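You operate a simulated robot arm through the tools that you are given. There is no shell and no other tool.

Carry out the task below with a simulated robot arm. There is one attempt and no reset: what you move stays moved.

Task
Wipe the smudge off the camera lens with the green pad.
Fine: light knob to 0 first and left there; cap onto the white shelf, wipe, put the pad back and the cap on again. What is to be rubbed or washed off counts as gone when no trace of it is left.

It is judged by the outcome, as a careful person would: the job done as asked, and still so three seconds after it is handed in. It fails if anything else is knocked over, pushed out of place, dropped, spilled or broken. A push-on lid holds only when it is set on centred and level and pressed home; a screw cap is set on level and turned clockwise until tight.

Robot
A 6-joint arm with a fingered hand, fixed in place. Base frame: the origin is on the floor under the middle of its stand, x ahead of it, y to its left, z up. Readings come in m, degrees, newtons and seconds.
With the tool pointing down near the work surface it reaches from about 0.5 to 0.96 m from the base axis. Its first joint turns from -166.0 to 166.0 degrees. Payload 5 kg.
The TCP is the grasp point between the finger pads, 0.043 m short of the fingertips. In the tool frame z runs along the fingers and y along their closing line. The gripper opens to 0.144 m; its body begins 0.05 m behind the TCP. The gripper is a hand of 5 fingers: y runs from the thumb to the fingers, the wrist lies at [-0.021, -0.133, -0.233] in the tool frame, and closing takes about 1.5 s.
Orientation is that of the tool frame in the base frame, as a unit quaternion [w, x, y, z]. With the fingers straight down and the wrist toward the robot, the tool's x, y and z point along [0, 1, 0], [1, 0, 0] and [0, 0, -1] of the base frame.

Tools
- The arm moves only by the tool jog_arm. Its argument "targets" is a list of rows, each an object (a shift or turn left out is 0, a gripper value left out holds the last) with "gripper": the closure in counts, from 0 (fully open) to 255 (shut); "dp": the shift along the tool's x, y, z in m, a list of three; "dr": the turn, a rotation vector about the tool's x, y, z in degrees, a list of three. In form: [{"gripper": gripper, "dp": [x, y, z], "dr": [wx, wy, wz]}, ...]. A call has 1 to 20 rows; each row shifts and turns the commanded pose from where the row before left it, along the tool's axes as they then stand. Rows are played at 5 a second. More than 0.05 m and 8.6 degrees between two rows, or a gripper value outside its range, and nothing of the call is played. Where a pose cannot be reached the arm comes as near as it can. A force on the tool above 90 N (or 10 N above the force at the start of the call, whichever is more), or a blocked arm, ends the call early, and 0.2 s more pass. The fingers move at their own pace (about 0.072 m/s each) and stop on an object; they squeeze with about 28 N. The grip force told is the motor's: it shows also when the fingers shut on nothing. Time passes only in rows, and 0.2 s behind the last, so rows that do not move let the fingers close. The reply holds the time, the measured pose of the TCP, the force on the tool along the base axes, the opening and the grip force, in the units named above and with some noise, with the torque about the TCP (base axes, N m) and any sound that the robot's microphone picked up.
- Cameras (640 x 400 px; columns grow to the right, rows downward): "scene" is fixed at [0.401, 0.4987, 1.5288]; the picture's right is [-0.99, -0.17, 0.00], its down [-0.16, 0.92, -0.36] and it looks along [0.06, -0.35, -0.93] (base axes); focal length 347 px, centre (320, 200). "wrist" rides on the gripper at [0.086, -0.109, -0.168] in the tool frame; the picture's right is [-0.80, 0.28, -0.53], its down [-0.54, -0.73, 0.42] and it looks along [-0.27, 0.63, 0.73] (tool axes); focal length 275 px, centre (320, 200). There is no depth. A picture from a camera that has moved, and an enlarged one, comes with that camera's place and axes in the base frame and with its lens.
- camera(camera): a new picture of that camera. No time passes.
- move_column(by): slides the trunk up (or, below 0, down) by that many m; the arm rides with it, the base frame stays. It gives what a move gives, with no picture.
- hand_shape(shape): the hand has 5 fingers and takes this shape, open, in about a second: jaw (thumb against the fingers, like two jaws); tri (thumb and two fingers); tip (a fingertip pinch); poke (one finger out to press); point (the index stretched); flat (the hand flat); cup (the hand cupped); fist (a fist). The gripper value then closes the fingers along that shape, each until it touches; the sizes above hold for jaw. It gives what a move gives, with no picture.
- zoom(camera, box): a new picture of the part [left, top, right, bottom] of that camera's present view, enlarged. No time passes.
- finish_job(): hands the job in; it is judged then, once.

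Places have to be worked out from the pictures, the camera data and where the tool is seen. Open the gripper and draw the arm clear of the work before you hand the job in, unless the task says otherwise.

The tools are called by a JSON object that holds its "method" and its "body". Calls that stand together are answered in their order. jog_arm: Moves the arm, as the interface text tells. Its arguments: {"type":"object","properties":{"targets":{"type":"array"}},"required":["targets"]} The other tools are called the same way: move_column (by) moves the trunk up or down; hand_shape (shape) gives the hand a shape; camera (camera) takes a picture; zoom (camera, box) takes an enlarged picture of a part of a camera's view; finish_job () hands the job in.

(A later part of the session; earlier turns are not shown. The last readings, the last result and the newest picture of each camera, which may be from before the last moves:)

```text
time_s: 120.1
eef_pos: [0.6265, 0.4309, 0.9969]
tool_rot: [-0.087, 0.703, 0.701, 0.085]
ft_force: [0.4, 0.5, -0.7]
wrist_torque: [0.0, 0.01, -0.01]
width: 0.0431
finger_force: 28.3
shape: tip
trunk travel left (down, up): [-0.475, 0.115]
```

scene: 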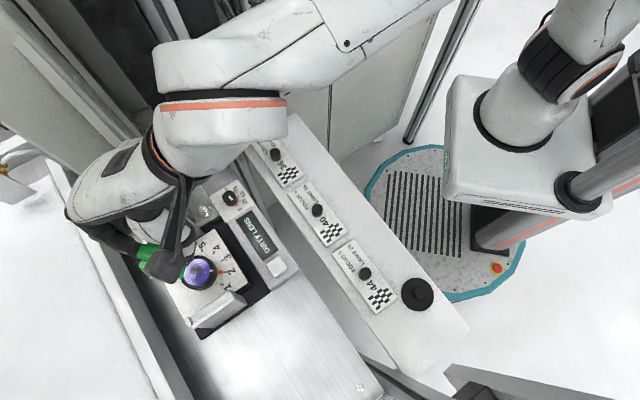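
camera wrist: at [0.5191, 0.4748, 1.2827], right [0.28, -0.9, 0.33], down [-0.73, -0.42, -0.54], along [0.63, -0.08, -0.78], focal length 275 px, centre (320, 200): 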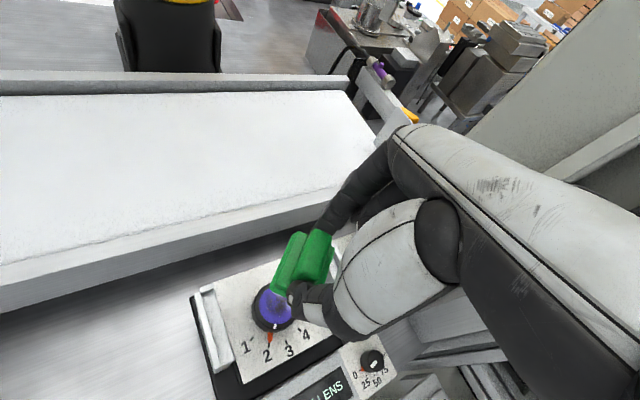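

Still free at z≈0.997; continuing down in 1.5 mm steps.

{"method": "jog_arm", "body": {"targets": [{"dp": [-0.00036, 0, 0.00146]}, {"dp": [-0.00036, 0, 0.00146]}, {"dp": [0, 0, 0]}]}}

{"method": "zoom", "body": {"camera": "wrist", "box": [190, 190, 390, 340]}}

```text
time_s: 120.9
eef_pos: [0.6267, 0.4296, 0.9941]
tool_rot: [-0.086, 0.702, 0.701, 0.086]
ft_force: [1.6, -0.1, 3.6]
wrist_torque: [0.0, -0.06, 0.01]
width: 0.0429
finger_force: 28.9
shape: tip
trunk travel left (down, up): [-0.475, 0.115]
```

```text
2.67 times, centred on (290, 265) of wrist
camera zoom: at [0.5182, 0.4738, 1.177], right [0.28, -0.9, 0.33], down [-0.73, -0.42, -0.54], along [0.63, -0.08, -0.78], focal length 734 px, centre (400, 27)
```

zoom: 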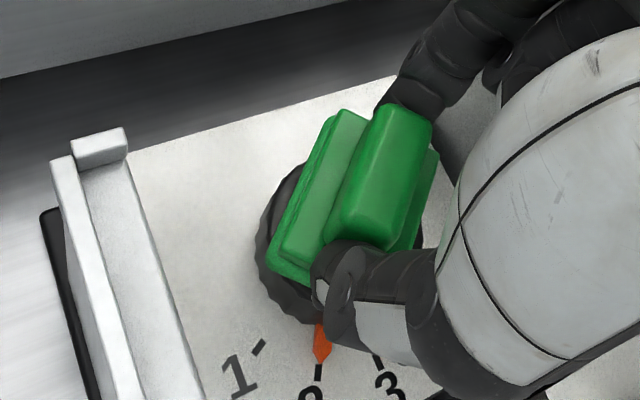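

Contact with the lens at z≈0.994 (3.6 N). I press 1 mm more and make gentle strokes of ±12 mm along both directions.

{"method": "jog_arm", "body": {"targets": [{"dp": [-0.00024, 0, 0.00097]}, {"dp": [0, 0.006, 0]}, {"dp": [0, 0.006, 0]}, {"dp": [0, -0.006, 0]}, {"dp": [0, -0.006, 0]}, {"dp": [0, -0.006, 0]}, {"dp": [0, -0.006, 0]}, {"dp": [0, 0.006, 0]}, {"dp": [0, 0.006, 0]}, {"dp": [0.00582, 0, 0.00145]}, {"dp": [0.00582, 0, 0.00145]}, {"dp": [-0.00582, 0, -0.00145]}, {"dp": [-0.00582, 0, -0.00145]}, {"dp": [-0.00582, 0, -0.00145]}, {"dp": [-0.00582, 0, -0.00145]}, {"dp": [0.00582, 0, 0.00145]}, {"dp": [0.00582, 0, 0.00145]}, {"dp": [0, 0, 0]}]}}

{"method": "zoom", "body": {"camera": "wrist", "box": [190, 190, 390, 340]}}

{"method": "zoom", "body": {"camera": "scene", "box": [110, 190, 270, 330]}}

```text
time_s: 124.7
eef_pos: [0.6253, 0.4305, 0.9938]
tool_rot: [-0.087, 0.703, 0.701, 0.085]
ft_force: [-0.3, -3.8, 16.8]
wrist_torque: [0.03, -0.35, -0.03]
width: 0.043
finger_force: 27.8
shape: tip
trunk travel left (down, up): [-0.475, 0.115]
```

```text
2.67 times, centred on (290, 265) of wrist
camera zoom: at [0.5176, 0.4725, 1.1767], right [0.28, -0.9, 0.33], down [-0.73, -0.42, -0.54], along [0.63, -0.08, -0.78], focal length 734 px, centre (400, 27)
```

zoom: 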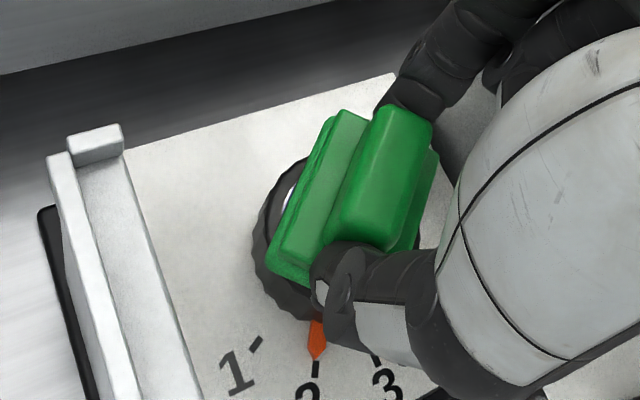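

```text
2.86 times, centred on (190, 260) of scene
camera zoom: at [0.401, 0.4987, 1.5288], right [-0.99, -0.17, 0.0], down [-0.16, 0.92, -0.36], along [0.06, -0.35, -0.93], focal length 991 px, centre (691, 29)
```

zoom: 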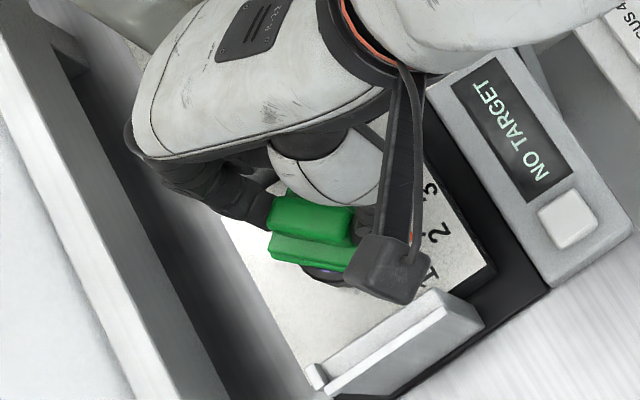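

The display changed from DIRTY LENS to NO TARGET, so the smudge seems gone. I add one diagonal pass to be thorough, then lift off 2.5 cm and inspect.

{"method": "jog_arm", "body": {"targets": [{"dp": [0.0044, 0.0045, 0.0011]}, {"dp": [0.0044, 0.0045, 0.0011]}, {"dp": [-0.0044, -0.0045, -0.0011]}, {"dp": [-0.0044, -0.0045, -0.0011]}, {"dp": [-0.0044, -0.0045, -0.0011]}, {"dp": [-0.0044, -0.0045, -0.0011]}, {"dp": [0.0044, 0.0045, 0.0011]}, {"dp": [0.0044, 0.0045, 0.0011]}, {"dp": [0.0044, -0.0045, 0.0011]}, {"dp": [0.0044, -0.0045, 0.0011]}, {"dp": [-0.0044, 0.0045, -0.0011]}, {"dp": [-0.0044, 0.0045, -0.0011]}, {"dp": [-0.0044, 0.0045, -0.0011]}, {"dp": [-0.0044, 0.0045, -0.0011]}, {"dp": [0.0044, -0.0045, 0.0011]}, {"dp": [0.0044, -0.0045, 0.0011]}, {"dp": [0.0024, 0, -0.0097]}, {"dp": [0.0048, 0, -0.0194]}, {"dp": [0.0097, 0, -0.0388]}, {"dp": [0, 0, 0]}]}}

{"method": "camera", "body": {"camera": "wrist"}}

{"method": "zoom", "body": {"camera": "scene", "box": [110, 190, 270, 330]}}

```text
time_s: 128.9
eef_pos: [0.6262, 0.4307, 1.0618]
tool_rot: [-0.086, 0.703, 0.701, 0.085]
ft_force: [0.1, -0.1, 0.4]
wrist_torque: [0.01, 0.0, 0.03]
width: 0.0425
finger_force: 28.0
shape: tip
trunk travel left (down, up): [-0.475, 0.115]
```

```text
taken
camera wrist: at [0.519, 0.4742, 1.2443], right [0.28, -0.9, 0.33], down [-0.73, -0.42, -0.54], along [0.62, -0.08, -0.78], focal length 275 px, centre (320, 200)
```

wrist: 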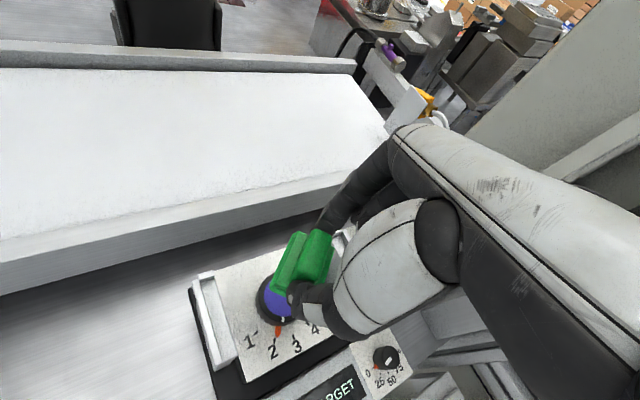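

```text
2.86 times, centred on (190, 260) of scene
camera zoom: at [0.401, 0.4987, 1.5288], right [-0.99, -0.17, 0.0], down [-0.16, 0.92, -0.36], along [0.06, -0.35, -0.93], focal length 991 px, centre (691, 29)
```

zoom: 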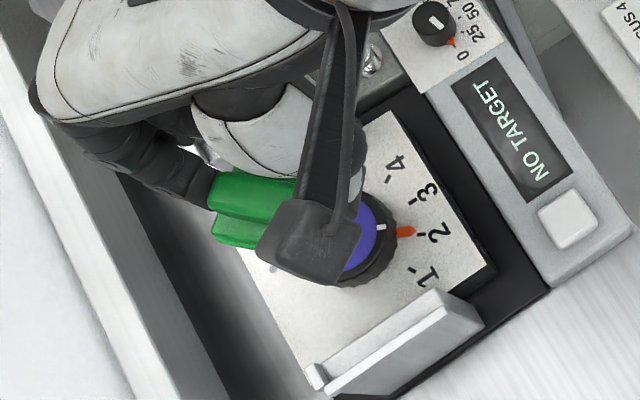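

The pointer is still at 2 and light at 0. I rise further and draw back so that the whole lens can be inspected.

{"method": "jog_arm", "body": {"targets": [{"dp": [0.0097, 0, -0.0388]}, {"dp": [0, -0.045, 0]}, {"dp": [0, -0.045, 0]}, {"dp": [0, -0.045, 0]}, {"dp": [0, 0, 0]}]}}

{"method": "zoom", "body": {"camera": "wrist", "box": [200, 90, 400, 240]}}

{"method": "zoom", "body": {"camera": "scene", "box": [150, 230, 250, 310]}}

```text
time_s: 130.1
eef_pos: [0.4896, 0.4301, 1.101]
tool_rot: [-0.086, 0.703, 0.701, 0.085]
ft_force: [-0.5, -0.1, -0.1]
wrist_torque: [0.03, -0.02, 0.0]
width: 0.0427
finger_force: 28.0
shape: tip
trunk travel left (down, up): [-0.475, 0.115]
```

```text
2.67 times, centred on (300, 165) of wrist
camera zoom: at [0.3819, 0.4736, 1.2833], right [0.28, -0.9, 0.33], down [-0.73, -0.42, -0.54], along [0.63, -0.08, -0.78], focal length 734 px, centre (373, 293)
```

zoom: 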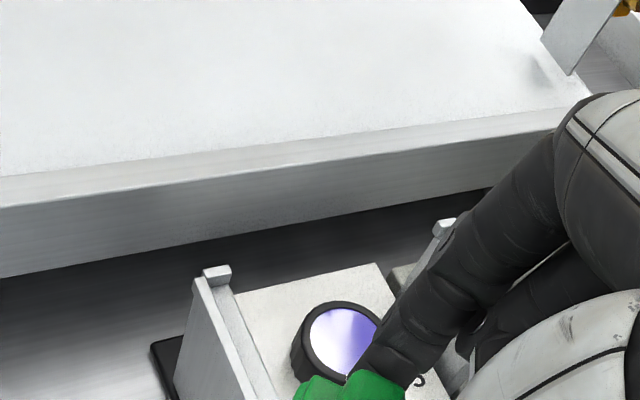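

```text
5.00 times, centred on (200, 270) of scene
camera zoom: at [0.401, 0.4987, 1.5288], right [-0.99, -0.17, 0.0], down [-0.16, 0.92, -0.36], along [0.06, -0.35, -0.93], focal length 1734 px, centre (920, -150)
```

zoom: 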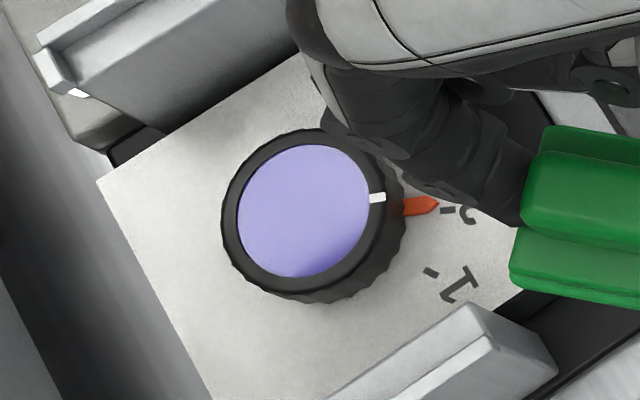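

The lens looks uniformly clear. I zoom in tightly to be sure that no trace remains.

{"method": "zoom", "body": {"camera": "scene", "box": [178, 250, 222, 290]}}

{"method": "zoom", "body": {"camera": "wrist", "box": [295, 195, 350, 240]}}

```text
10.00 times, centred on (200, 270) of scene
camera zoom: at [0.401, 0.4987, 1.5288], right [-0.99, -0.17, 0.0], down [-0.16, 0.92, -0.36], along [0.06, -0.35, -0.93], focal length 3467 px, centre (1520, -500)
```

zoom: 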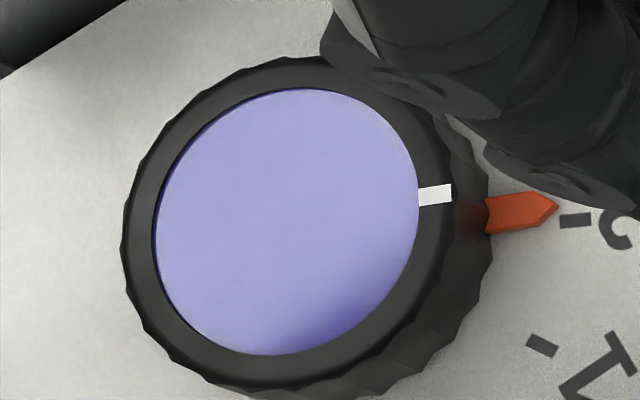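

```text
8.89 times, centred on (322, 218) of wrist
camera zoom: at [0.3819, 0.4736, 1.2833], right [0.28, -0.9, 0.33], down [-0.73, -0.42, -0.54], along [0.63, -0.08, -0.78], focal length 2447 px, centre (298, 44)
```

zoom: 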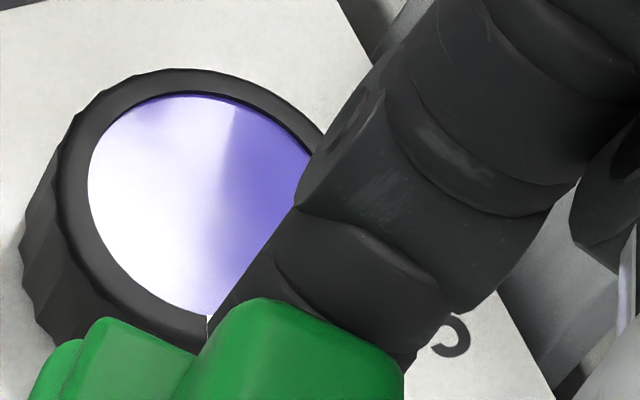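

The lens is spotless. I compare the focus pointer with the very first picture using the same zoom box, to be sure that the ring has not turned.

{"method": "zoom", "body": {"camera": "scene", "box": [130, 160, 310, 340]}}

{"method": "zoom", "body": {"camera": "scene", "box": [200, 255, 240, 290]}}

```text
2.22 times, centred on (220, 250) of scene
camera zoom: at [0.401, 0.4987, 1.5288], right [-0.99, -0.17, 0.0], down [-0.16, 0.92, -0.36], along [0.06, -0.35, -0.93], focal length 770 px, centre (542, 89)
```

zoom: 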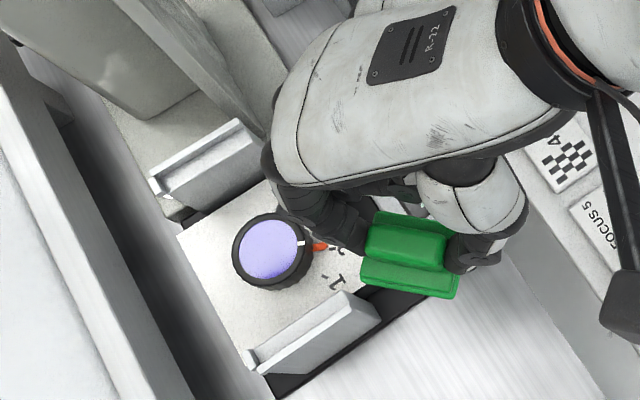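

```text
11.43 times, centred on (220, 272) of scene
camera zoom: at [0.401, 0.4987, 1.5288], right [-0.99, -0.17, 0.0], down [-0.16, 0.92, -0.36], along [0.06, -0.35, -0.93], focal length 3963 px, centre (1463, -629)
```

zoom: 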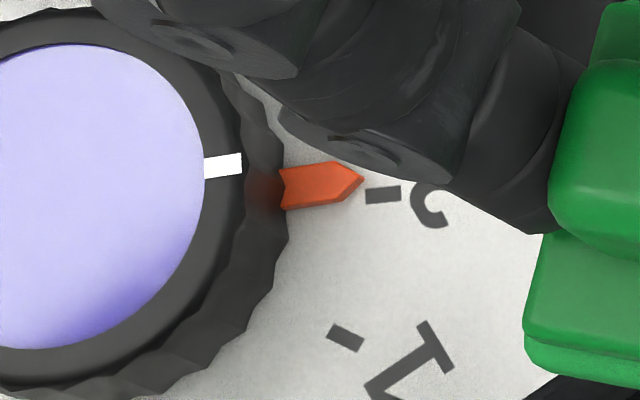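

The ring's pointer is within about 3° of mark 2 — I will check it again once the cap is on. Now the pad goes back: I return over the shelf, turn back 45° counter-clockwise keeping the pad level, still at z≈1.10.

{"method": "jog_arm", "body": {"targets": [{"dp": [-0.0218, -0.0324, -0.0054]}, {"dp": [-0.0218, -0.0324, -0.0054]}, {"dp": [-0.0218, -0.0324, -0.0054]}, {"dp": [-0.0218, -0.0324, -0.0054]}, {"dr": [1.815, 0, -7.275]}, {"dr": [1.815, 0, -7.275]}, {"dr": [1.815, 0, -7.275]}, {"dr": [1.815, 0, -7.275]}, {"dr": [1.815, 0, -7.275]}, {"dr": [1.815, 0, -7.275]}, {"dp": [0, 0, 0]}]}}

{"method": "camera", "body": {"camera": "scene"}}

```text
time_s: 132.5
eef_pos: [0.362, 0.3416, 1.1031]
tool_rot: [-0.113, 0.38, 0.917, 0.047]
ft_force: [0.4, -0.2, -0.1]
wrist_torque: [0.0, 0.0, 0.0]
width: 0.0427
finger_force: 28.2
shape: tip
trunk travel left (down, up): [-0.475, 0.115]
```

```text
taken
```

scene: 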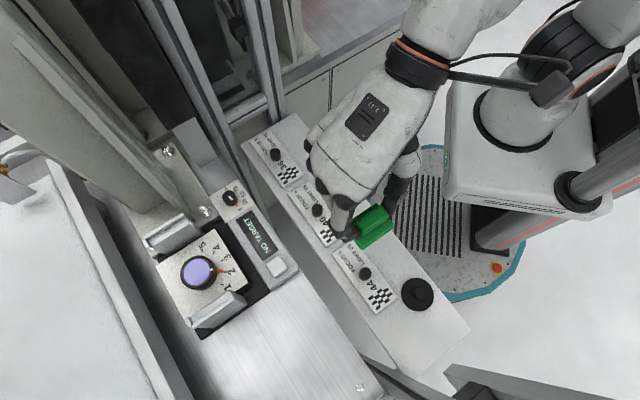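

While the view of the ring is free I take a precise look at the pointer, and at the shelf to see the pad's original place.

{"method": "zoom", "body": {"camera": "scene", "box": [175, 245, 245, 300]}}

{"method": "zoom", "body": {"camera": "scene", "box": [340, 270, 480, 400]}}

```text
7.27 times, centred on (210, 272) of scene
camera zoom: at [0.401, 0.4987, 1.5288], right [-0.99, -0.17, 0.0], down [-0.16, 0.92, -0.36], along [0.06, -0.35, -0.93], focal length 2522 px, centre (1120, -327)
```

zoom: 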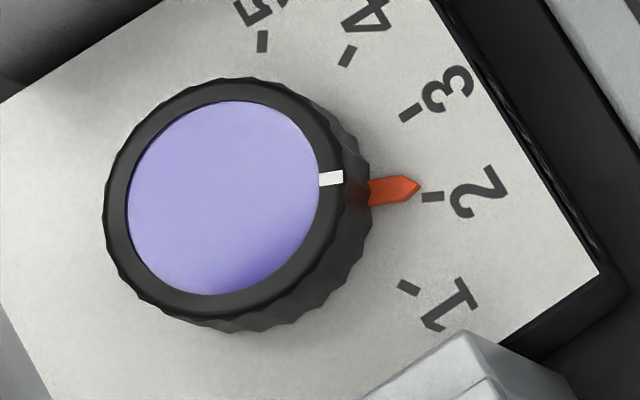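

```text
3.08 times, centred on (410, 335) of scene
camera zoom: at [0.401, 0.4987, 1.5288], right [-0.99, -0.17, 0.0], down [-0.16, 0.92, -0.36], along [0.06, -0.35, -0.93], focal length 1067 px, centre (43, -215)
```

zoom: 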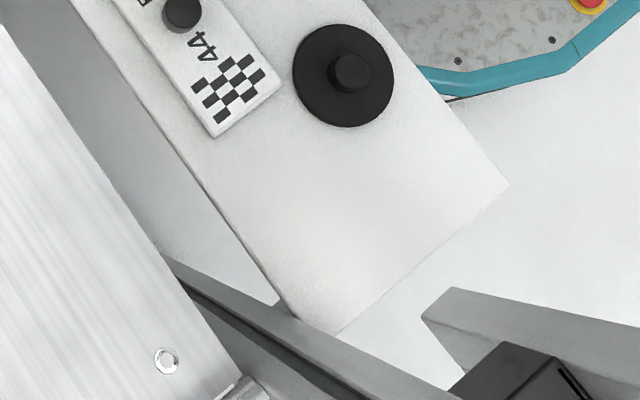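

The cap is untouched on the shelf. The ring has turned perhaps 3° towards 3; I'll correct that when I hold the cap on it. Now I bring the pad above its original place at this height.

{"method": "jog_arm", "body": {"targets": [{"dp": [0.036, -0.0017, 0.009]}, {"dp": [0.036, -0.0017, 0.009]}, {"dp": [0.036, -0.0017, 0.009]}, {"dp": [0.036, -0.0017, 0.009]}, {"dp": [0.036, -0.0017, 0.009]}, {"dp": [0, 0, 0]}]}}

{"method": "camera", "body": {"camera": "wrist"}}

{"method": "camera", "body": {"camera": "scene"}}

```text
time_s: 133.9
eef_pos: [0.2223, 0.4686, 1.1046]
tool_rot: [-0.113, 0.38, 0.917, 0.045]
ft_force: [0.8, 0.3, 0.4]
wrist_torque: [-0.03, 0.01, -0.02]
width: 0.0425
finger_force: 27.9
shape: tip
trunk travel left (down, up): [-0.475, 0.115]
```

```text
taken
camera wrist: at [0.1154, 0.4222, 1.287], right [0.84, -0.44, 0.33], down [-0.21, -0.81, -0.54], along [0.5, 0.38, -0.78], focal length 275 px, centre (320, 200)
```

wrist: 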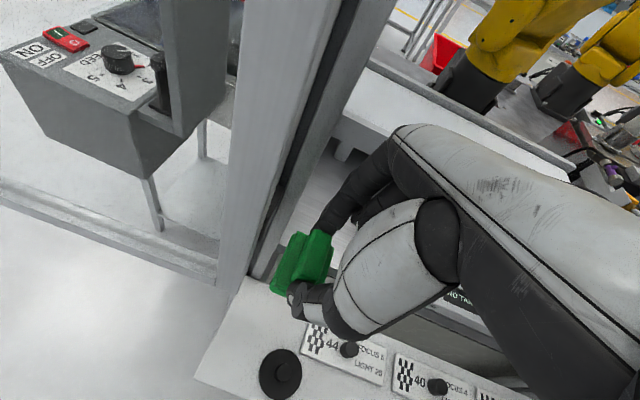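

```text
taken
```

scene: 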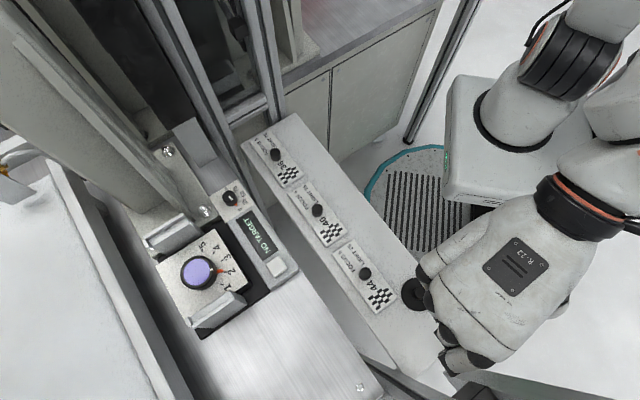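

Positioned above the pad's place. I lower the trunk by 0.15 m, which brings the pad's underside to about z = 0.89.

{"method": "move_column", "body": {"by": -0.15}}

{"method": "jog_arm", "body": {"targets": [{"dp": [-0.0085, -0.0013, 0.0277]}, {"dp": [-0.0073, 0, 0.0291]}, {"dp": [0, 0, 0]}]}}

{"method": "zoom", "body": {"camera": "wrist", "box": [200, 190, 400, 340]}}

{"method": "zoom", "body": {"camera": "scene", "box": [340, 250, 500, 390]}}

```text
time_s: 135.6
eef_pos: [0.2233, 0.4677, 0.9548]
tool_rot: [-0.113, 0.379, 0.917, 0.046]
ft_force: [0.1, -0.2, -1.2]
wrist_torque: [0.01, 0.01, -0.01]
width: 0.043
finger_force: 27.6
shape: tip
trunk travel left (down, up): [-0.325, 0.265]
```

```text
time_s: 136.4
eef_pos: [0.2236, 0.4664, 0.8961]
tool_rot: [-0.113, 0.381, 0.917, 0.046]
ft_force: [-0.3, -0.1, -1.3]
wrist_torque: [-0.04, -0.03, -0.02]
width: 0.0429
finger_force: 27.8
shape: tip
trunk travel left (down, up): [-0.325, 0.265]
```

```text
2.67 times, centred on (300, 265) of wrist
camera zoom: at [0.1167, 0.4198, 1.0782], right [0.84, -0.44, 0.33], down [-0.21, -0.81, -0.54], along [0.5, 0.38, -0.78], focal length 734 px, centre (373, 27)
```

zoom: 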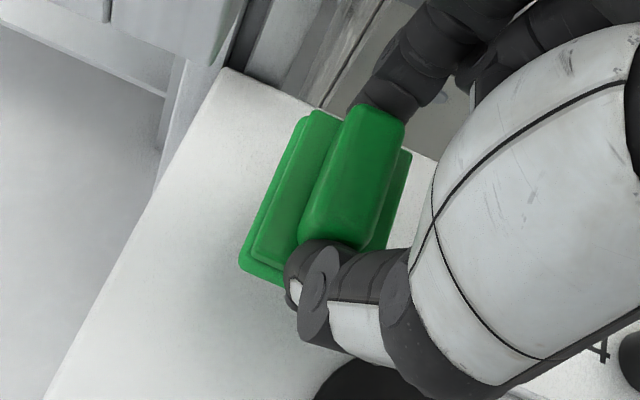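

```text
2.86 times, centred on (420, 320) of scene
camera zoom: at [0.401, 0.4987, 1.5288], right [-0.99, -0.17, 0.0], down [-0.16, 0.92, -0.36], along [0.06, -0.35, -0.93], focal length 991 px, centre (34, -143)
```

zoom: 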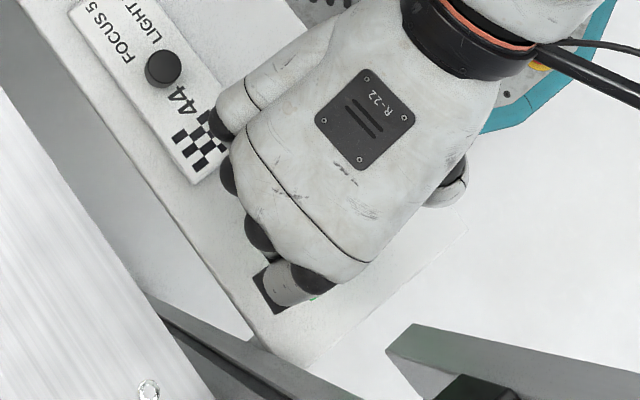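

Good. I lower 3.4 cm, then feel for the shelf in small steps.

{"method": "jog_arm", "body": {"targets": [{"dp": [-0.0036, 0, 0.0146]}, {"dp": [-0.0036, 0, 0.0146]}, {"dp": [-0.0007, 0, 0.0029]}, {"dp": [0, 0, 0]}]}}

```text
time_s: 137.4
eef_pos: [0.2232, 0.4658, 0.8615]
tool_rot: [-0.113, 0.381, 0.917, 0.045]
ft_force: [0.0, -0.4, -0.4]
wrist_torque: [0.0, 0.02, 0.02]
width: 0.0428
finger_force: 28.2
shape: tip
trunk travel left (down, up): [-0.325, 0.265]
```

No contact at z≈0.8615; I go down in 1.5 mm steps.

{"method": "jog_arm", "body": {"targets": [{"dp": [-0.00036, 0, 0.00146]}, {"dp": [-0.00036, 0, 0.00146]}, {"dp": [-0.00036, 0, 0.00146]}, {"dp": [0, 0, 0]}]}}

{"method": "zoom", "body": {"camera": "wrist", "box": [200, 190, 400, 340]}}

```text
time_s: 138.4
eef_pos: [0.2237, 0.4654, 0.8584]
tool_rot: [-0.113, 0.38, 0.917, 0.046]
ft_force: [0.1, 0.1, -0.3]
wrist_torque: [0.01, -0.01, 0.0]
width: 0.0424
finger_force: 28.0
shape: tip
trunk travel left (down, up): [-0.325, 0.265]
```

```text
2.67 times, centred on (300, 265) of wrist
camera zoom: at [0.1165, 0.4201, 1.0406], right [0.84, -0.44, 0.33], down [-0.21, -0.81, -0.54], along [0.5, 0.38, -0.78], focal length 734 px, centre (373, 27)
```

zoom: 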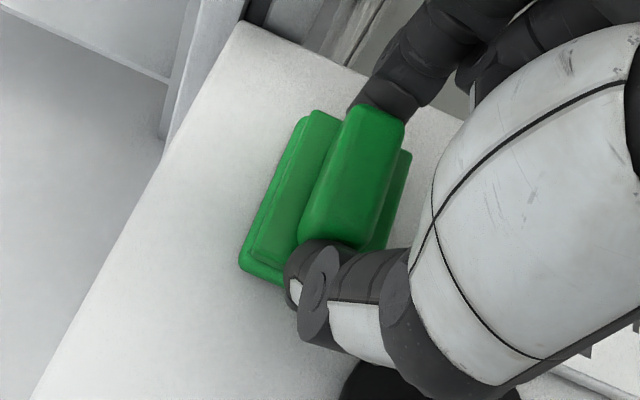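

Still 2–3 mm above the shelf by estimate; I continue in 1 mm steps.

{"method": "jog_arm", "body": {"targets": [{"dp": [-0.00024, 0, 0.00097]}, {"dp": [-0.00024, 0, 0.00097]}, {"dp": [-0.00024, 0, 0.00097]}, {"dp": [0, 0, 0]}]}}

```text
time_s: 139.4
eef_pos: [0.2232, 0.4654, 0.857]
tool_rot: [-0.113, 0.38, 0.917, 0.047]
ft_force: [1.2, -0.9, 14.1]
wrist_torque: [0.34, -0.25, -0.01]
width: 0.043
finger_force: 28.5
shape: tip
trunk travel left (down, up): [-0.325, 0.265]
```

Contact with 14 N: the pad is on the shelf. I open the pinch to the same width as when I approached, then check before lifting.

{"method": "jog_arm", "body": {"targets": [{"gripper": 190, "dp": [0.0001, 0, -0.0005]}, {"gripper": 165}, {"gripper": 145}, {"gripper": 145}, {"gripper": 145}]}}

{"method": "zoom", "body": {"camera": "wrist", "box": [240, 190, 400, 310]}}

```text
time_s: 140.6
eef_pos: [0.2226, 0.4651, 0.8549]
tool_rot: [-0.112, 0.381, 0.917, 0.046]
ft_force: [0.8, -0.2, 0.0]
wrist_torque: [0.0, 0.02, 0.02]
width: 0.0621
finger_force: 0.1
shape: tip
trunk travel left (down, up): [-0.325, 0.265]
```

```text
3.33 times, centred on (320, 250) of wrist
camera zoom: at [0.116, 0.4194, 1.0379], right [0.84, -0.44, 0.33], down [-0.21, -0.81, -0.54], along [0.5, 0.38, -0.78], focal length 918 px, centre (320, 33)
```

zoom: 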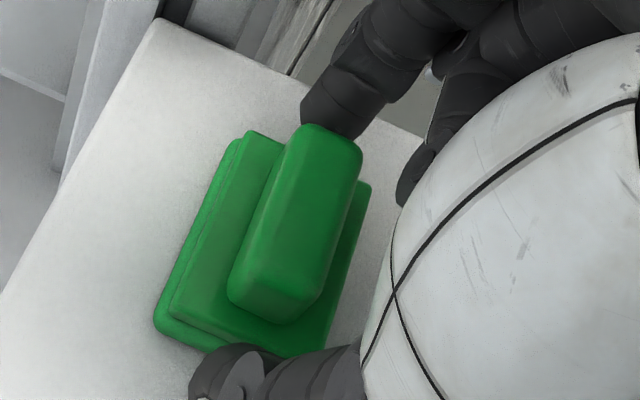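

Thumb is free and the index stands close to the handle's far end. I shift 4 mm outward to free the index, then lift straight up.

{"method": "jog_arm", "body": {"targets": [{"dp": [0, 0.004, 0]}, {"dp": [0.0012, 0, -0.0049]}, {"dp": [0.0024, 0, -0.0097]}, {"dp": [0.0048, 0, -0.0194]}, {"dp": [0.0085, 0, -0.034]}, {"dp": [0.0085, 0, -0.034]}, {"dp": [0, 0, 0]}]}}

{"method": "camera", "body": {"camera": "wrist"}}

{"method": "zoom", "body": {"camera": "scene", "box": [340, 250, 500, 390]}}

```text
time_s: 142.2
eef_pos: [0.2235, 0.469, 0.9619]
tool_rot: [-0.113, 0.38, 0.917, 0.046]
ft_force: [-0.5, 0.6, 0.0]
wrist_torque: [0.04, 0.0, -0.03]
width: 0.062
finger_force: 0.2
shape: tip
trunk travel left (down, up): [-0.325, 0.265]
```

```text
taken
camera wrist: at [0.1177, 0.4224, 1.1443], right [0.84, -0.44, 0.33], down [-0.21, -0.81, -0.54], along [0.5, 0.38, -0.78], focal length 275 px, centre (320, 200)
```

wrist: 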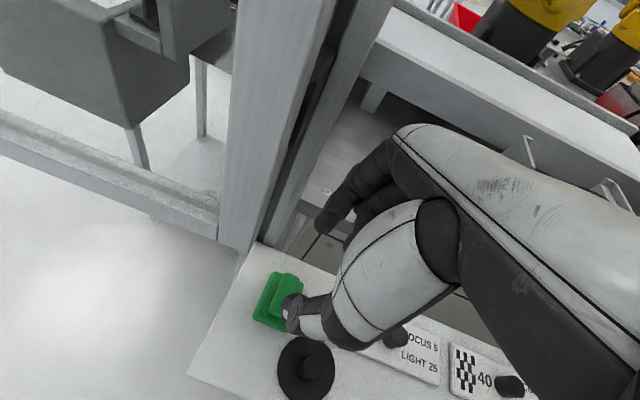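

```text
2.86 times, centred on (420, 320) of scene
camera zoom: at [0.401, 0.4987, 1.5288], right [-0.99, -0.17, 0.0], down [-0.16, 0.92, -0.36], along [0.06, -0.35, -0.93], focal length 991 px, centre (34, -143)
```

zoom: 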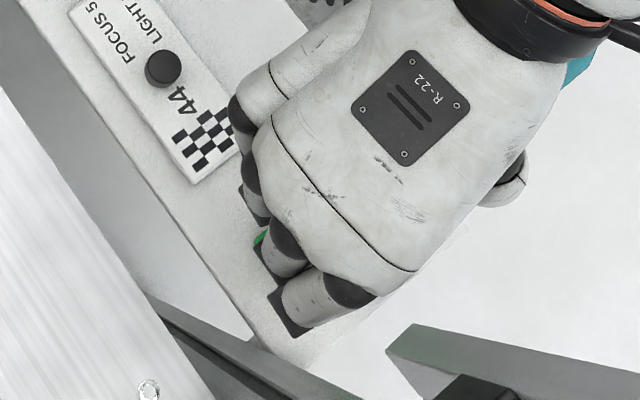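

The pad stays on the shelf. I raise the trunk back by 0.15 m and move away along the shelf to see pad and cap freely.

{"method": "move_column", "body": {"by": 0.15}}

{"method": "jog_arm", "body": {"targets": [{"dp": [-0.0358, 0.0, -0.0089]}, {"dp": [-0.0358, 0.0, -0.0089]}, {"dp": [-0.0358, 0.0, -0.0089]}, {"dp": [-0.0358, 0.0, -0.0089]}, {"dp": [-0.0358, 0.0, -0.0089]}, {"dr": [0, -7, 0]}, {"dr": [0, -7, 0]}, {"dp": [0, 0, 0]}]}}

{"method": "zoom", "body": {"camera": "scene", "box": [340, 270, 480, 400]}}

{"method": "camera", "body": {"camera": "scene"}}

```text
time_s: 144.0
eef_pos: [0.2247, 0.4675, 1.1112]
tool_rot: [-0.113, 0.381, 0.917, 0.046]
ft_force: [-0.3, -0.3, 0.1]
wrist_torque: [0.0, -0.01, 0.02]
width: 0.0617
finger_force: 0.1
shape: tip
trunk travel left (down, up): [-0.475, 0.115]
```

```text
time_s: 145.8
eef_pos: [0.354, 0.3378, 1.1112]
tool_rot: [0.0, 0.383, 0.924, -0.001]
ft_force: [-0.7, 0.4, 1.6]
wrist_torque: [-0.02, -0.03, -0.01]
width: 0.062
finger_force: 0.0
shape: tip
trunk travel left (down, up): [-0.475, 0.115]
```

```text
3.08 times, centred on (410, 335) of scene
camera zoom: at [0.401, 0.4987, 1.5288], right [-0.99, -0.17, 0.0], down [-0.16, 0.92, -0.36], along [0.06, -0.35, -0.93], focal length 1067 px, centre (43, -215)
```

zoom: 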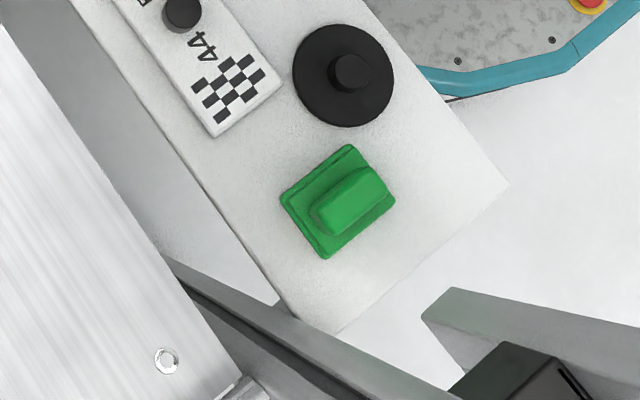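

```text
taken
```

scene: 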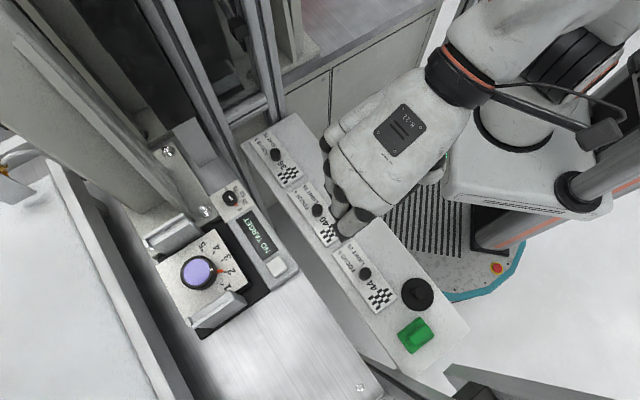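

The pad is back within about 4 mm of its original place and the cap is untouched. I change to the three-finger shape with the narrow opening here, and turn the hand back to the yaw used for setting the cap down.

{"method": "hand_shape", "body": {"shape": "tri"}}

{"method": "jog_arm", "body": {"targets": [{"gripper": 200, "dr": [0, 0, -7.5]}, {"dr": [0, 0, -7.5]}, {"dr": [0, 0, -7.5]}, {"dr": [0, 0, -7.5]}, {"dr": [0, 0, -7.5]}, {"dr": [0, 0, -7.5]}, {"dr": [0, 0, -7.5]}, {"dr": [0, 0, -7.5]}, {"dr": [0, 0, -7.5]}, {"dr": [0, 0, -7.5]}, {"dr": [0, 0, -7.5]}, {"dr": [0, 0, -7.5]}, {"dp": [0, 0, 0]}]}}

```text
time_s: 146.7
eef_pos: [0.355, 0.3378, 1.1113]
tool_rot: [0.0, 0.384, 0.924, -0.001]
ft_force: [0.0, -0.5, -0.2]
wrist_torque: [-0.01, 0.02, -0.01]
width: 0.1438
finger_force: 0.0
shape: tri
trunk travel left (down, up): [-0.475, 0.115]
```

```text
time_s: 149.5
eef_pos: [0.3542, 0.3373, 1.1107]
tool_rot: [-0.001, -0.384, 0.924, -0.001]
ft_force: [-0.3, -0.6, -0.5]
wrist_torque: [-0.03, 0.03, -0.05]
width: 0.0313
finger_force: 0.0
shape: tri
trunk travel left (down, up): [-0.475, 0.115]
```

Orientation reached without contact. I move above the cap and descend to z≈0.955 for a check.

{"method": "jog_arm", "body": {"targets": [{"dp": [0.01465, 0.03365, 0]}, {"dp": [0.01465, 0.03365, 0]}, {"dp": [0.01465, 0.03365, 0]}, {"dp": [0.01465, 0.03365, 0]}, {"dp": [0, 0, 0.039]}, {"dp": [0, 0, 0.039]}, {"dp": [0, 0, 0.039]}, {"dp": [0, 0, 0.039]}, {"dp": [0, 0, 0]}]}}

{"method": "camera", "body": {"camera": "wrist"}}

{"method": "zoom", "body": {"camera": "wrist", "box": [220, 220, 360, 325]}}

```text
time_s: 151.5
eef_pos: [0.2171, 0.3913, 0.9541]
tool_rot: [-0.001, -0.382, 0.924, 0.0]
ft_force: [0.1, -0.5, -0.4]
wrist_torque: [-0.03, 0.0, 0.0]
width: 0.0314
finger_force: 0.0
shape: tri
trunk travel left (down, up): [-0.475, 0.115]
```

```text
taken
camera wrist: at [0.2329, 0.2542, 1.1209], right [0.36, 0.76, 0.53], down [0.9, -0.13, -0.42], along [-0.25, 0.63, -0.73], focal length 275 px, centre (320, 200)
```

wrist: 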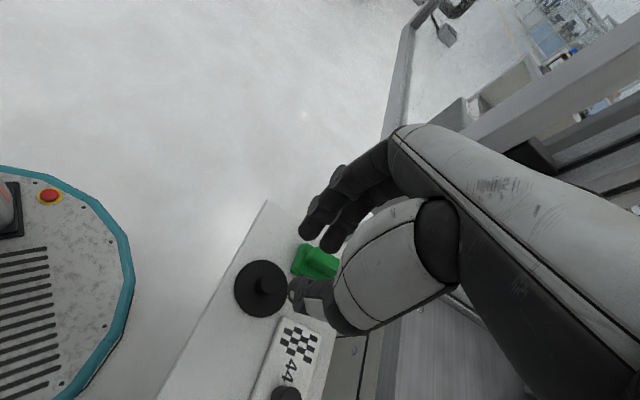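

```text
3.81 times, centred on (290, 272) of wrist
camera zoom: at [0.2329, 0.2542, 1.1209], right [0.36, 0.76, 0.53], down [0.9, -0.13, -0.42], along [-0.25, 0.63, -0.73], focal length 1049 px, centre (434, -76)
```

zoom: 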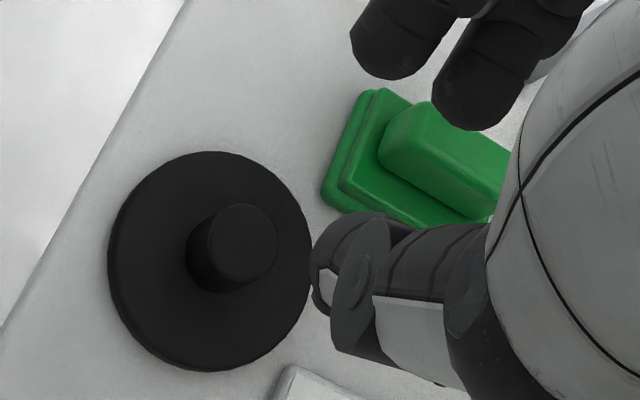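

The cap is where I left it and the alignment matches the release pose to a millimetre or two. I shift 1.5 mm along the closing line and descend to just above the boss flank.

{"method": "jog_arm", "body": {"targets": [{"dp": [0, 0.0015, 0.025]}, {"dp": [0, 0, 0.025]}, {"dp": [0, 0, 0.02]}, {"dp": [0, 0, 0.01]}, {"dp": [0, 0, 0]}]}}

{"method": "zoom", "body": {"camera": "wrist", "box": [210, 180, 370, 300]}}

{"method": "zoom", "body": {"camera": "scene", "box": [380, 260, 480, 350]}}

```text
time_s: 152.7
eef_pos: [0.2165, 0.3918, 0.8741]
tool_rot: [0.0, -0.383, 0.924, -0.001]
ft_force: [0.0, -0.3, -0.1]
wrist_torque: [0.02, 0.0, -0.01]
width: 0.0317
finger_force: 0.1
shape: tri
trunk travel left (down, up): [-0.475, 0.115]
```

```text
3.33 times, centred on (290, 240) of wrist
camera zoom: at [0.2329, 0.2554, 1.0409], right [0.36, 0.76, 0.53], down [0.9, -0.13, -0.42], along [-0.25, 0.63, -0.73], focal length 918 px, centre (420, 67)
```

zoom: 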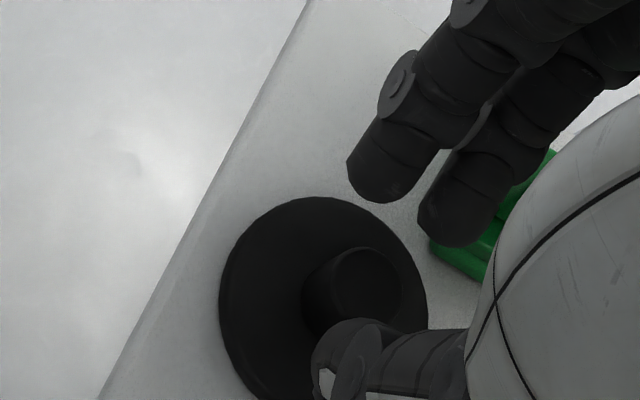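

```text
4.44 times, centred on (430, 305) of scene
camera zoom: at [0.401, 0.4987, 1.5288], right [-0.99, -0.17, 0.0], down [-0.16, 0.92, -0.36], along [0.06, -0.35, -0.93], focal length 1541 px, centre (-169, -267)
```

zoom: 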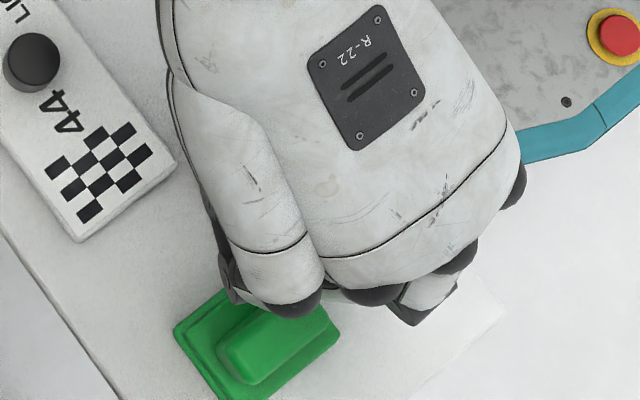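

To match the release pose exactly I shift back 1.5 mm, then descend the last 2 cm around the boss.

{"method": "jog_arm", "body": {"targets": [{"dp": [0.0008, -0.0015, 0.006]}, {"dp": [0, 0, 0.006]}, {"dp": [0, 0, 0.005]}, {"dp": [0, 0, 0.003]}, {"dp": [0, 0, 0]}]}}

{"method": "zoom", "body": {"camera": "wrist", "box": [210, 180, 370, 300]}}

```text
time_s: 153.9
eef_pos: [0.2173, 0.3905, 0.8549]
tool_rot: [-0.002, -0.382, 0.924, 0.0]
ft_force: [-0.7, 0.2, 1.0]
wrist_torque: [-0.01, 0.0, 0.01]
width: 0.0314
finger_force: 0.0
shape: tri
trunk travel left (down, up): [-0.475, 0.115]
```

```text
3.33 times, centred on (290, 240) of wrist
camera zoom: at [0.2338, 0.2536, 1.0218], right [0.36, 0.76, 0.53], down [0.9, -0.13, -0.42], along [-0.25, 0.63, -0.73], focal length 918 px, centre (420, 67)
```

zoom: 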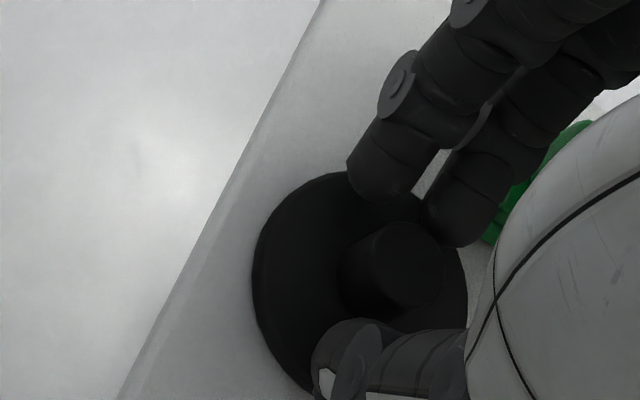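

This matches the release view exactly, with no contact force. I close on the boss.

{"method": "jog_arm", "body": {"targets": [{"gripper": 225}, {"gripper": 245}, {"gripper": 255}, {"gripper": 255}, {"gripper": 255}, {"gripper": 255}]}}

{"method": "zoom", "body": {"camera": "wrist", "box": [210, 180, 370, 300]}}

```text
time_s: 155.3
eef_pos: [0.2175, 0.3909, 0.8542]
tool_rot: [-0.001, -0.382, 0.924, 0.0]
ft_force: [1.1, -0.8, -0.5]
wrist_torque: [0.0, 0.0, -0.01]
width: 0.0126
finger_force: 28.0
shape: tri
trunk travel left (down, up): [-0.475, 0.115]
```

```text
3.33 times, centred on (290, 240) of wrist
camera zoom: at [0.2338, 0.2535, 1.022], right [0.36, 0.76, 0.53], down [0.9, -0.13, -0.42], along [-0.25, 0.63, -0.73], focal length 918 px, centre (420, 67)
```

zoom: 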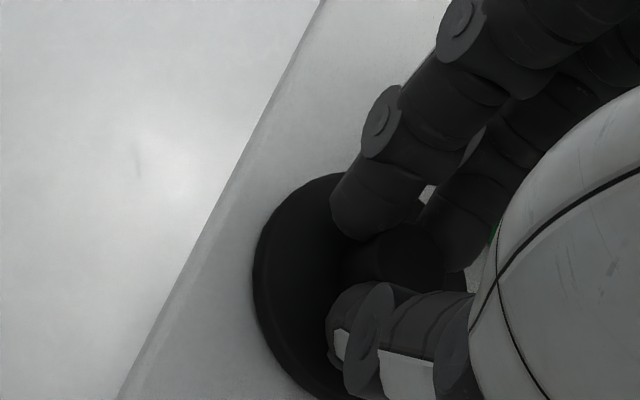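

Gripped with the cap flat on the shelf, so it is level in the hand. I lift it, first slowly, then to z≈1.0.

{"method": "jog_arm", "body": {"targets": [{"dp": [0, 0, -0.003]}, {"dp": [0, 0, -0.006]}, {"dp": [0, 0, -0.015]}, {"dp": [0, 0, -0.03]}, {"dp": [0, 0, -0.045]}, {"dp": [0, 0, -0.045]}, {"dp": [0, 0, -0.045]}, {"dp": [0, 0, -0.045]}, {"dp": [0, 0, 0]}]}}

{"method": "camera", "body": {"camera": "wrist"}}

{"method": "camera", "body": {"camera": "scene"}}

```text
time_s: 157.3
eef_pos: [0.2186, 0.3892, 1.0886]
tool_rot: [0.0, -0.383, 0.924, 0.0]
ft_force: [0.7, 0.4, -0.5]
wrist_torque: [0.03, -0.06, 0.0]
width: 0.0126
finger_force: 27.9
shape: tri
trunk travel left (down, up): [-0.475, 0.115]
```

```text
taken
camera wrist: at [0.2336, 0.2511, 1.2557], right [0.36, 0.76, 0.53], down [0.9, -0.13, -0.42], along [-0.25, 0.63, -0.73], focal length 275 px, centre (320, 200)
```

wrist: 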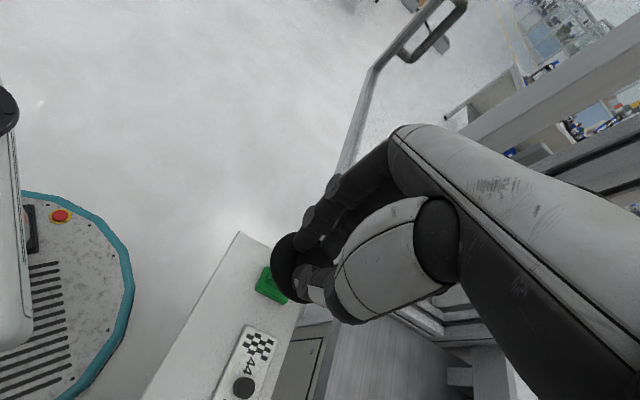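

```text
taken
```

scene: 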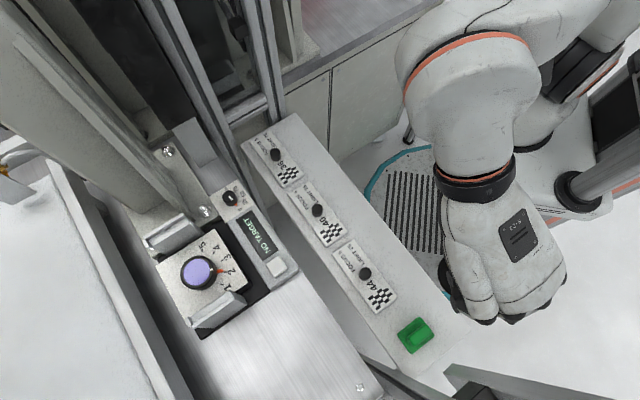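

The cap is held, pad undisturbed. I move back to the roomy spot while rising to z≈1.14, then turn clockwise.

{"method": "jog_arm", "body": {"targets": [{"dp": [-0.0179, -0.0392, -0.0125]}, {"dp": [-0.0179, -0.0392, -0.0125]}, {"dp": [-0.0179, -0.0392, -0.0125]}, {"dp": [-0.0179, -0.0392, -0.0125]}, {"dr": [0, 0, 8]}, {"dr": [0, 0, 8]}, {"dr": [0, 0, 8]}, {"dr": [0, 0, 8]}, {"dr": [0, 0, 8]}, {"dr": [0, 0, 8]}, {"dr": [0, 0, 8]}, {"dr": [0, 0, 8]}, {"dr": [0, 0, 8]}, {"dr": [0, 0, 8]}, {"dr": [0, 0, 8]}, {"dr": [0, 0, 2]}, {"dp": [0, 0, 0]}]}}

{"method": "camera", "body": {"camera": "scene"}}

```text
time_s: 160.9
eef_pos: [0.3788, 0.3305, 1.1386]
tool_rot: [0.0, 0.383, 0.924, -0.001]
ft_force: [0.3, -0.3, 0.1]
wrist_torque: [-0.02, -0.06, 0.01]
width: 0.0126
finger_force: 27.7
shape: tri
trunk travel left (down, up): [-0.475, 0.115]
```

```text
taken
```

scene: 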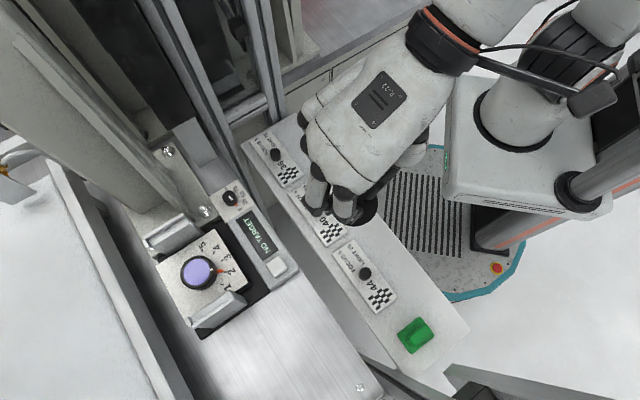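

Free of contact. I complete the turn (another 45°) and take a close look at how the cap sits in the hand compared with the first grip.

{"method": "jog_arm", "body": {"targets": [{"dr": [0, 0, 8]}, {"dr": [0, 0, 8]}, {"dr": [0, 0, 8]}, {"dr": [0, 0, 8]}, {"dr": [0, 0, 8]}, {"dr": [0, 0, 5]}, {"dp": [0, 0, 0]}]}}

{"method": "zoom", "body": {"camera": "wrist", "box": [240, 200, 360, 300]}}

{"method": "zoom", "body": {"camera": "wrist", "box": [280, 220, 350, 280]}}

{"method": "camera", "body": {"camera": "scene"}}

```text
time_s: 162.5
eef_pos: [0.3786, 0.3306, 1.1386]
tool_rot: [0.001, 0.707, 0.707, 0.0]
ft_force: [-0.7, -0.3, -0.4]
wrist_torque: [0.0, 0.01, 0.05]
width: 0.0125
finger_force: 28.0
shape: tri
trunk travel left (down, up): [-0.475, 0.115]
```

```text
4.00 times, centred on (300, 250) of wrist
camera zoom: at [0.2713, 0.4178, 1.3062], right [0.28, -0.8, 0.53], down [-0.73, -0.54, -0.42], along [0.63, -0.27, -0.73], focal length 1101 px, centre (400, 0)
```

zoom: 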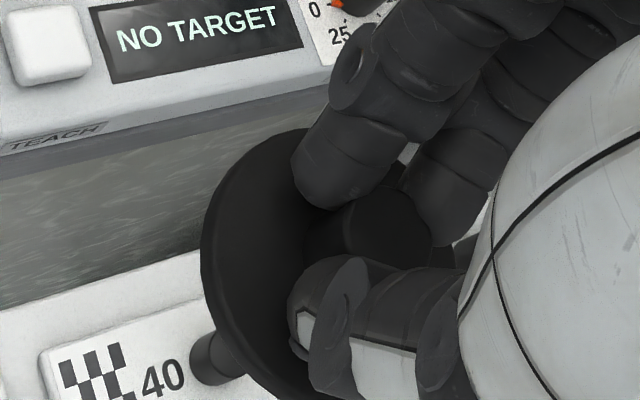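

```text
6.67 times, centred on (315, 250) of wrist
camera zoom: at [0.2713, 0.4178, 1.3062], right [0.28, -0.8, 0.53], down [-0.73, -0.54, -0.42], along [0.63, -0.27, -0.73], focal length 1835 px, centre (353, -133)
```

zoom: 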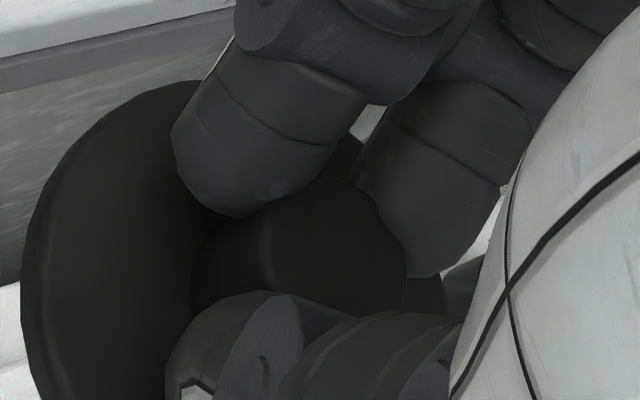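

```text
taken
```

scene: 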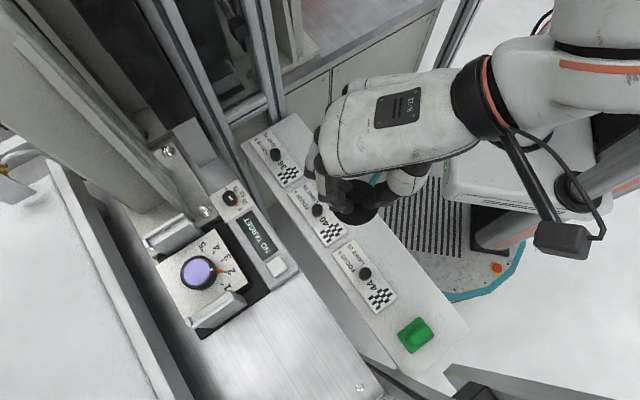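

The cap sits nearly as in the first grip (about 1 mm more toward +x, 3 mm lower in the fingers). I carry it over the lens at this height.

{"method": "jog_arm", "body": {"targets": [{"dp": [0.0183, 0.0411, 0]}, {"dp": [0.0183, 0.0411, 0]}, {"dp": [0.0183, 0.0411, 0]}, {"dp": [0.0183, 0.0411, 0]}, {"dp": [0.0183, 0.0411, 0]}, {"dp": [0.0182, 0.0409, 0]}, {"dp": [0, 0, 0]}]}}

{"method": "camera", "body": {"camera": "wrist"}}

{"method": "zoom", "body": {"camera": "wrist", "box": [180, 210, 340, 330]}}

{"method": "zoom", "body": {"camera": "scene", "box": [110, 190, 270, 330]}}

```text
time_s: 164.1
eef_pos: [0.6276, 0.4422, 1.1386]
tool_rot: [-0.001, 0.708, 0.706, -0.002]
ft_force: [-0.1, -0.3, -0.4]
wrist_torque: [-0.04, 0.02, 0.01]
width: 0.0125
finger_force: 28.4
shape: tri
trunk travel left (down, up): [-0.475, 0.115]
```

```text
taken
camera wrist: at [0.519, 0.5285, 1.3058], right [0.28, -0.8, 0.53], down [-0.73, -0.54, -0.42], along [0.63, -0.27, -0.73], focal length 275 px, centre (320, 200)
```

wrist: 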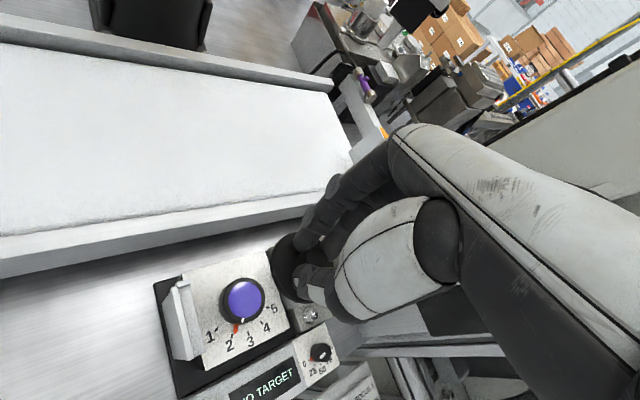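

```text
3.33 times, centred on (260, 270) of wrist
camera zoom: at [0.519, 0.5285, 1.3058], right [0.28, -0.8, 0.53], down [-0.73, -0.54, -0.42], along [0.63, -0.27, -0.73], focal length 918 px, centre (520, -33)
```

zoom: 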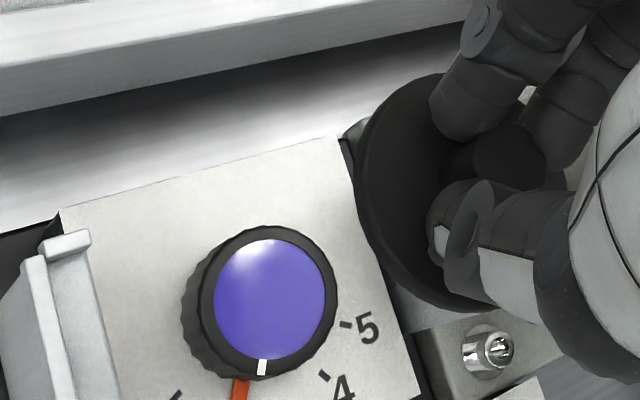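

```text
2.86 times, centred on (190, 260) of scene
camera zoom: at [0.401, 0.4987, 1.5288], right [-0.99, -0.17, 0.0], down [-0.16, 0.92, -0.36], along [0.06, -0.35, -0.93], focal length 991 px, centre (691, 29)
```

zoom: 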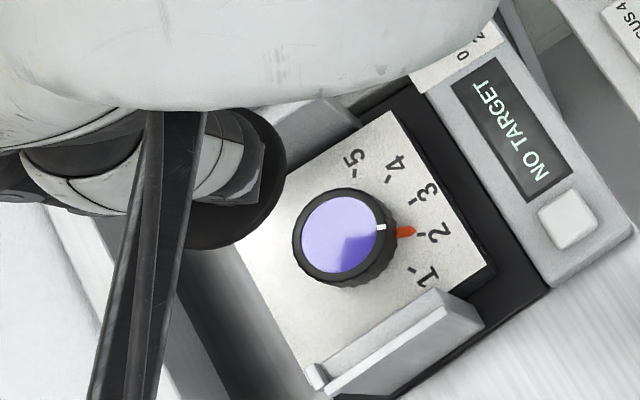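

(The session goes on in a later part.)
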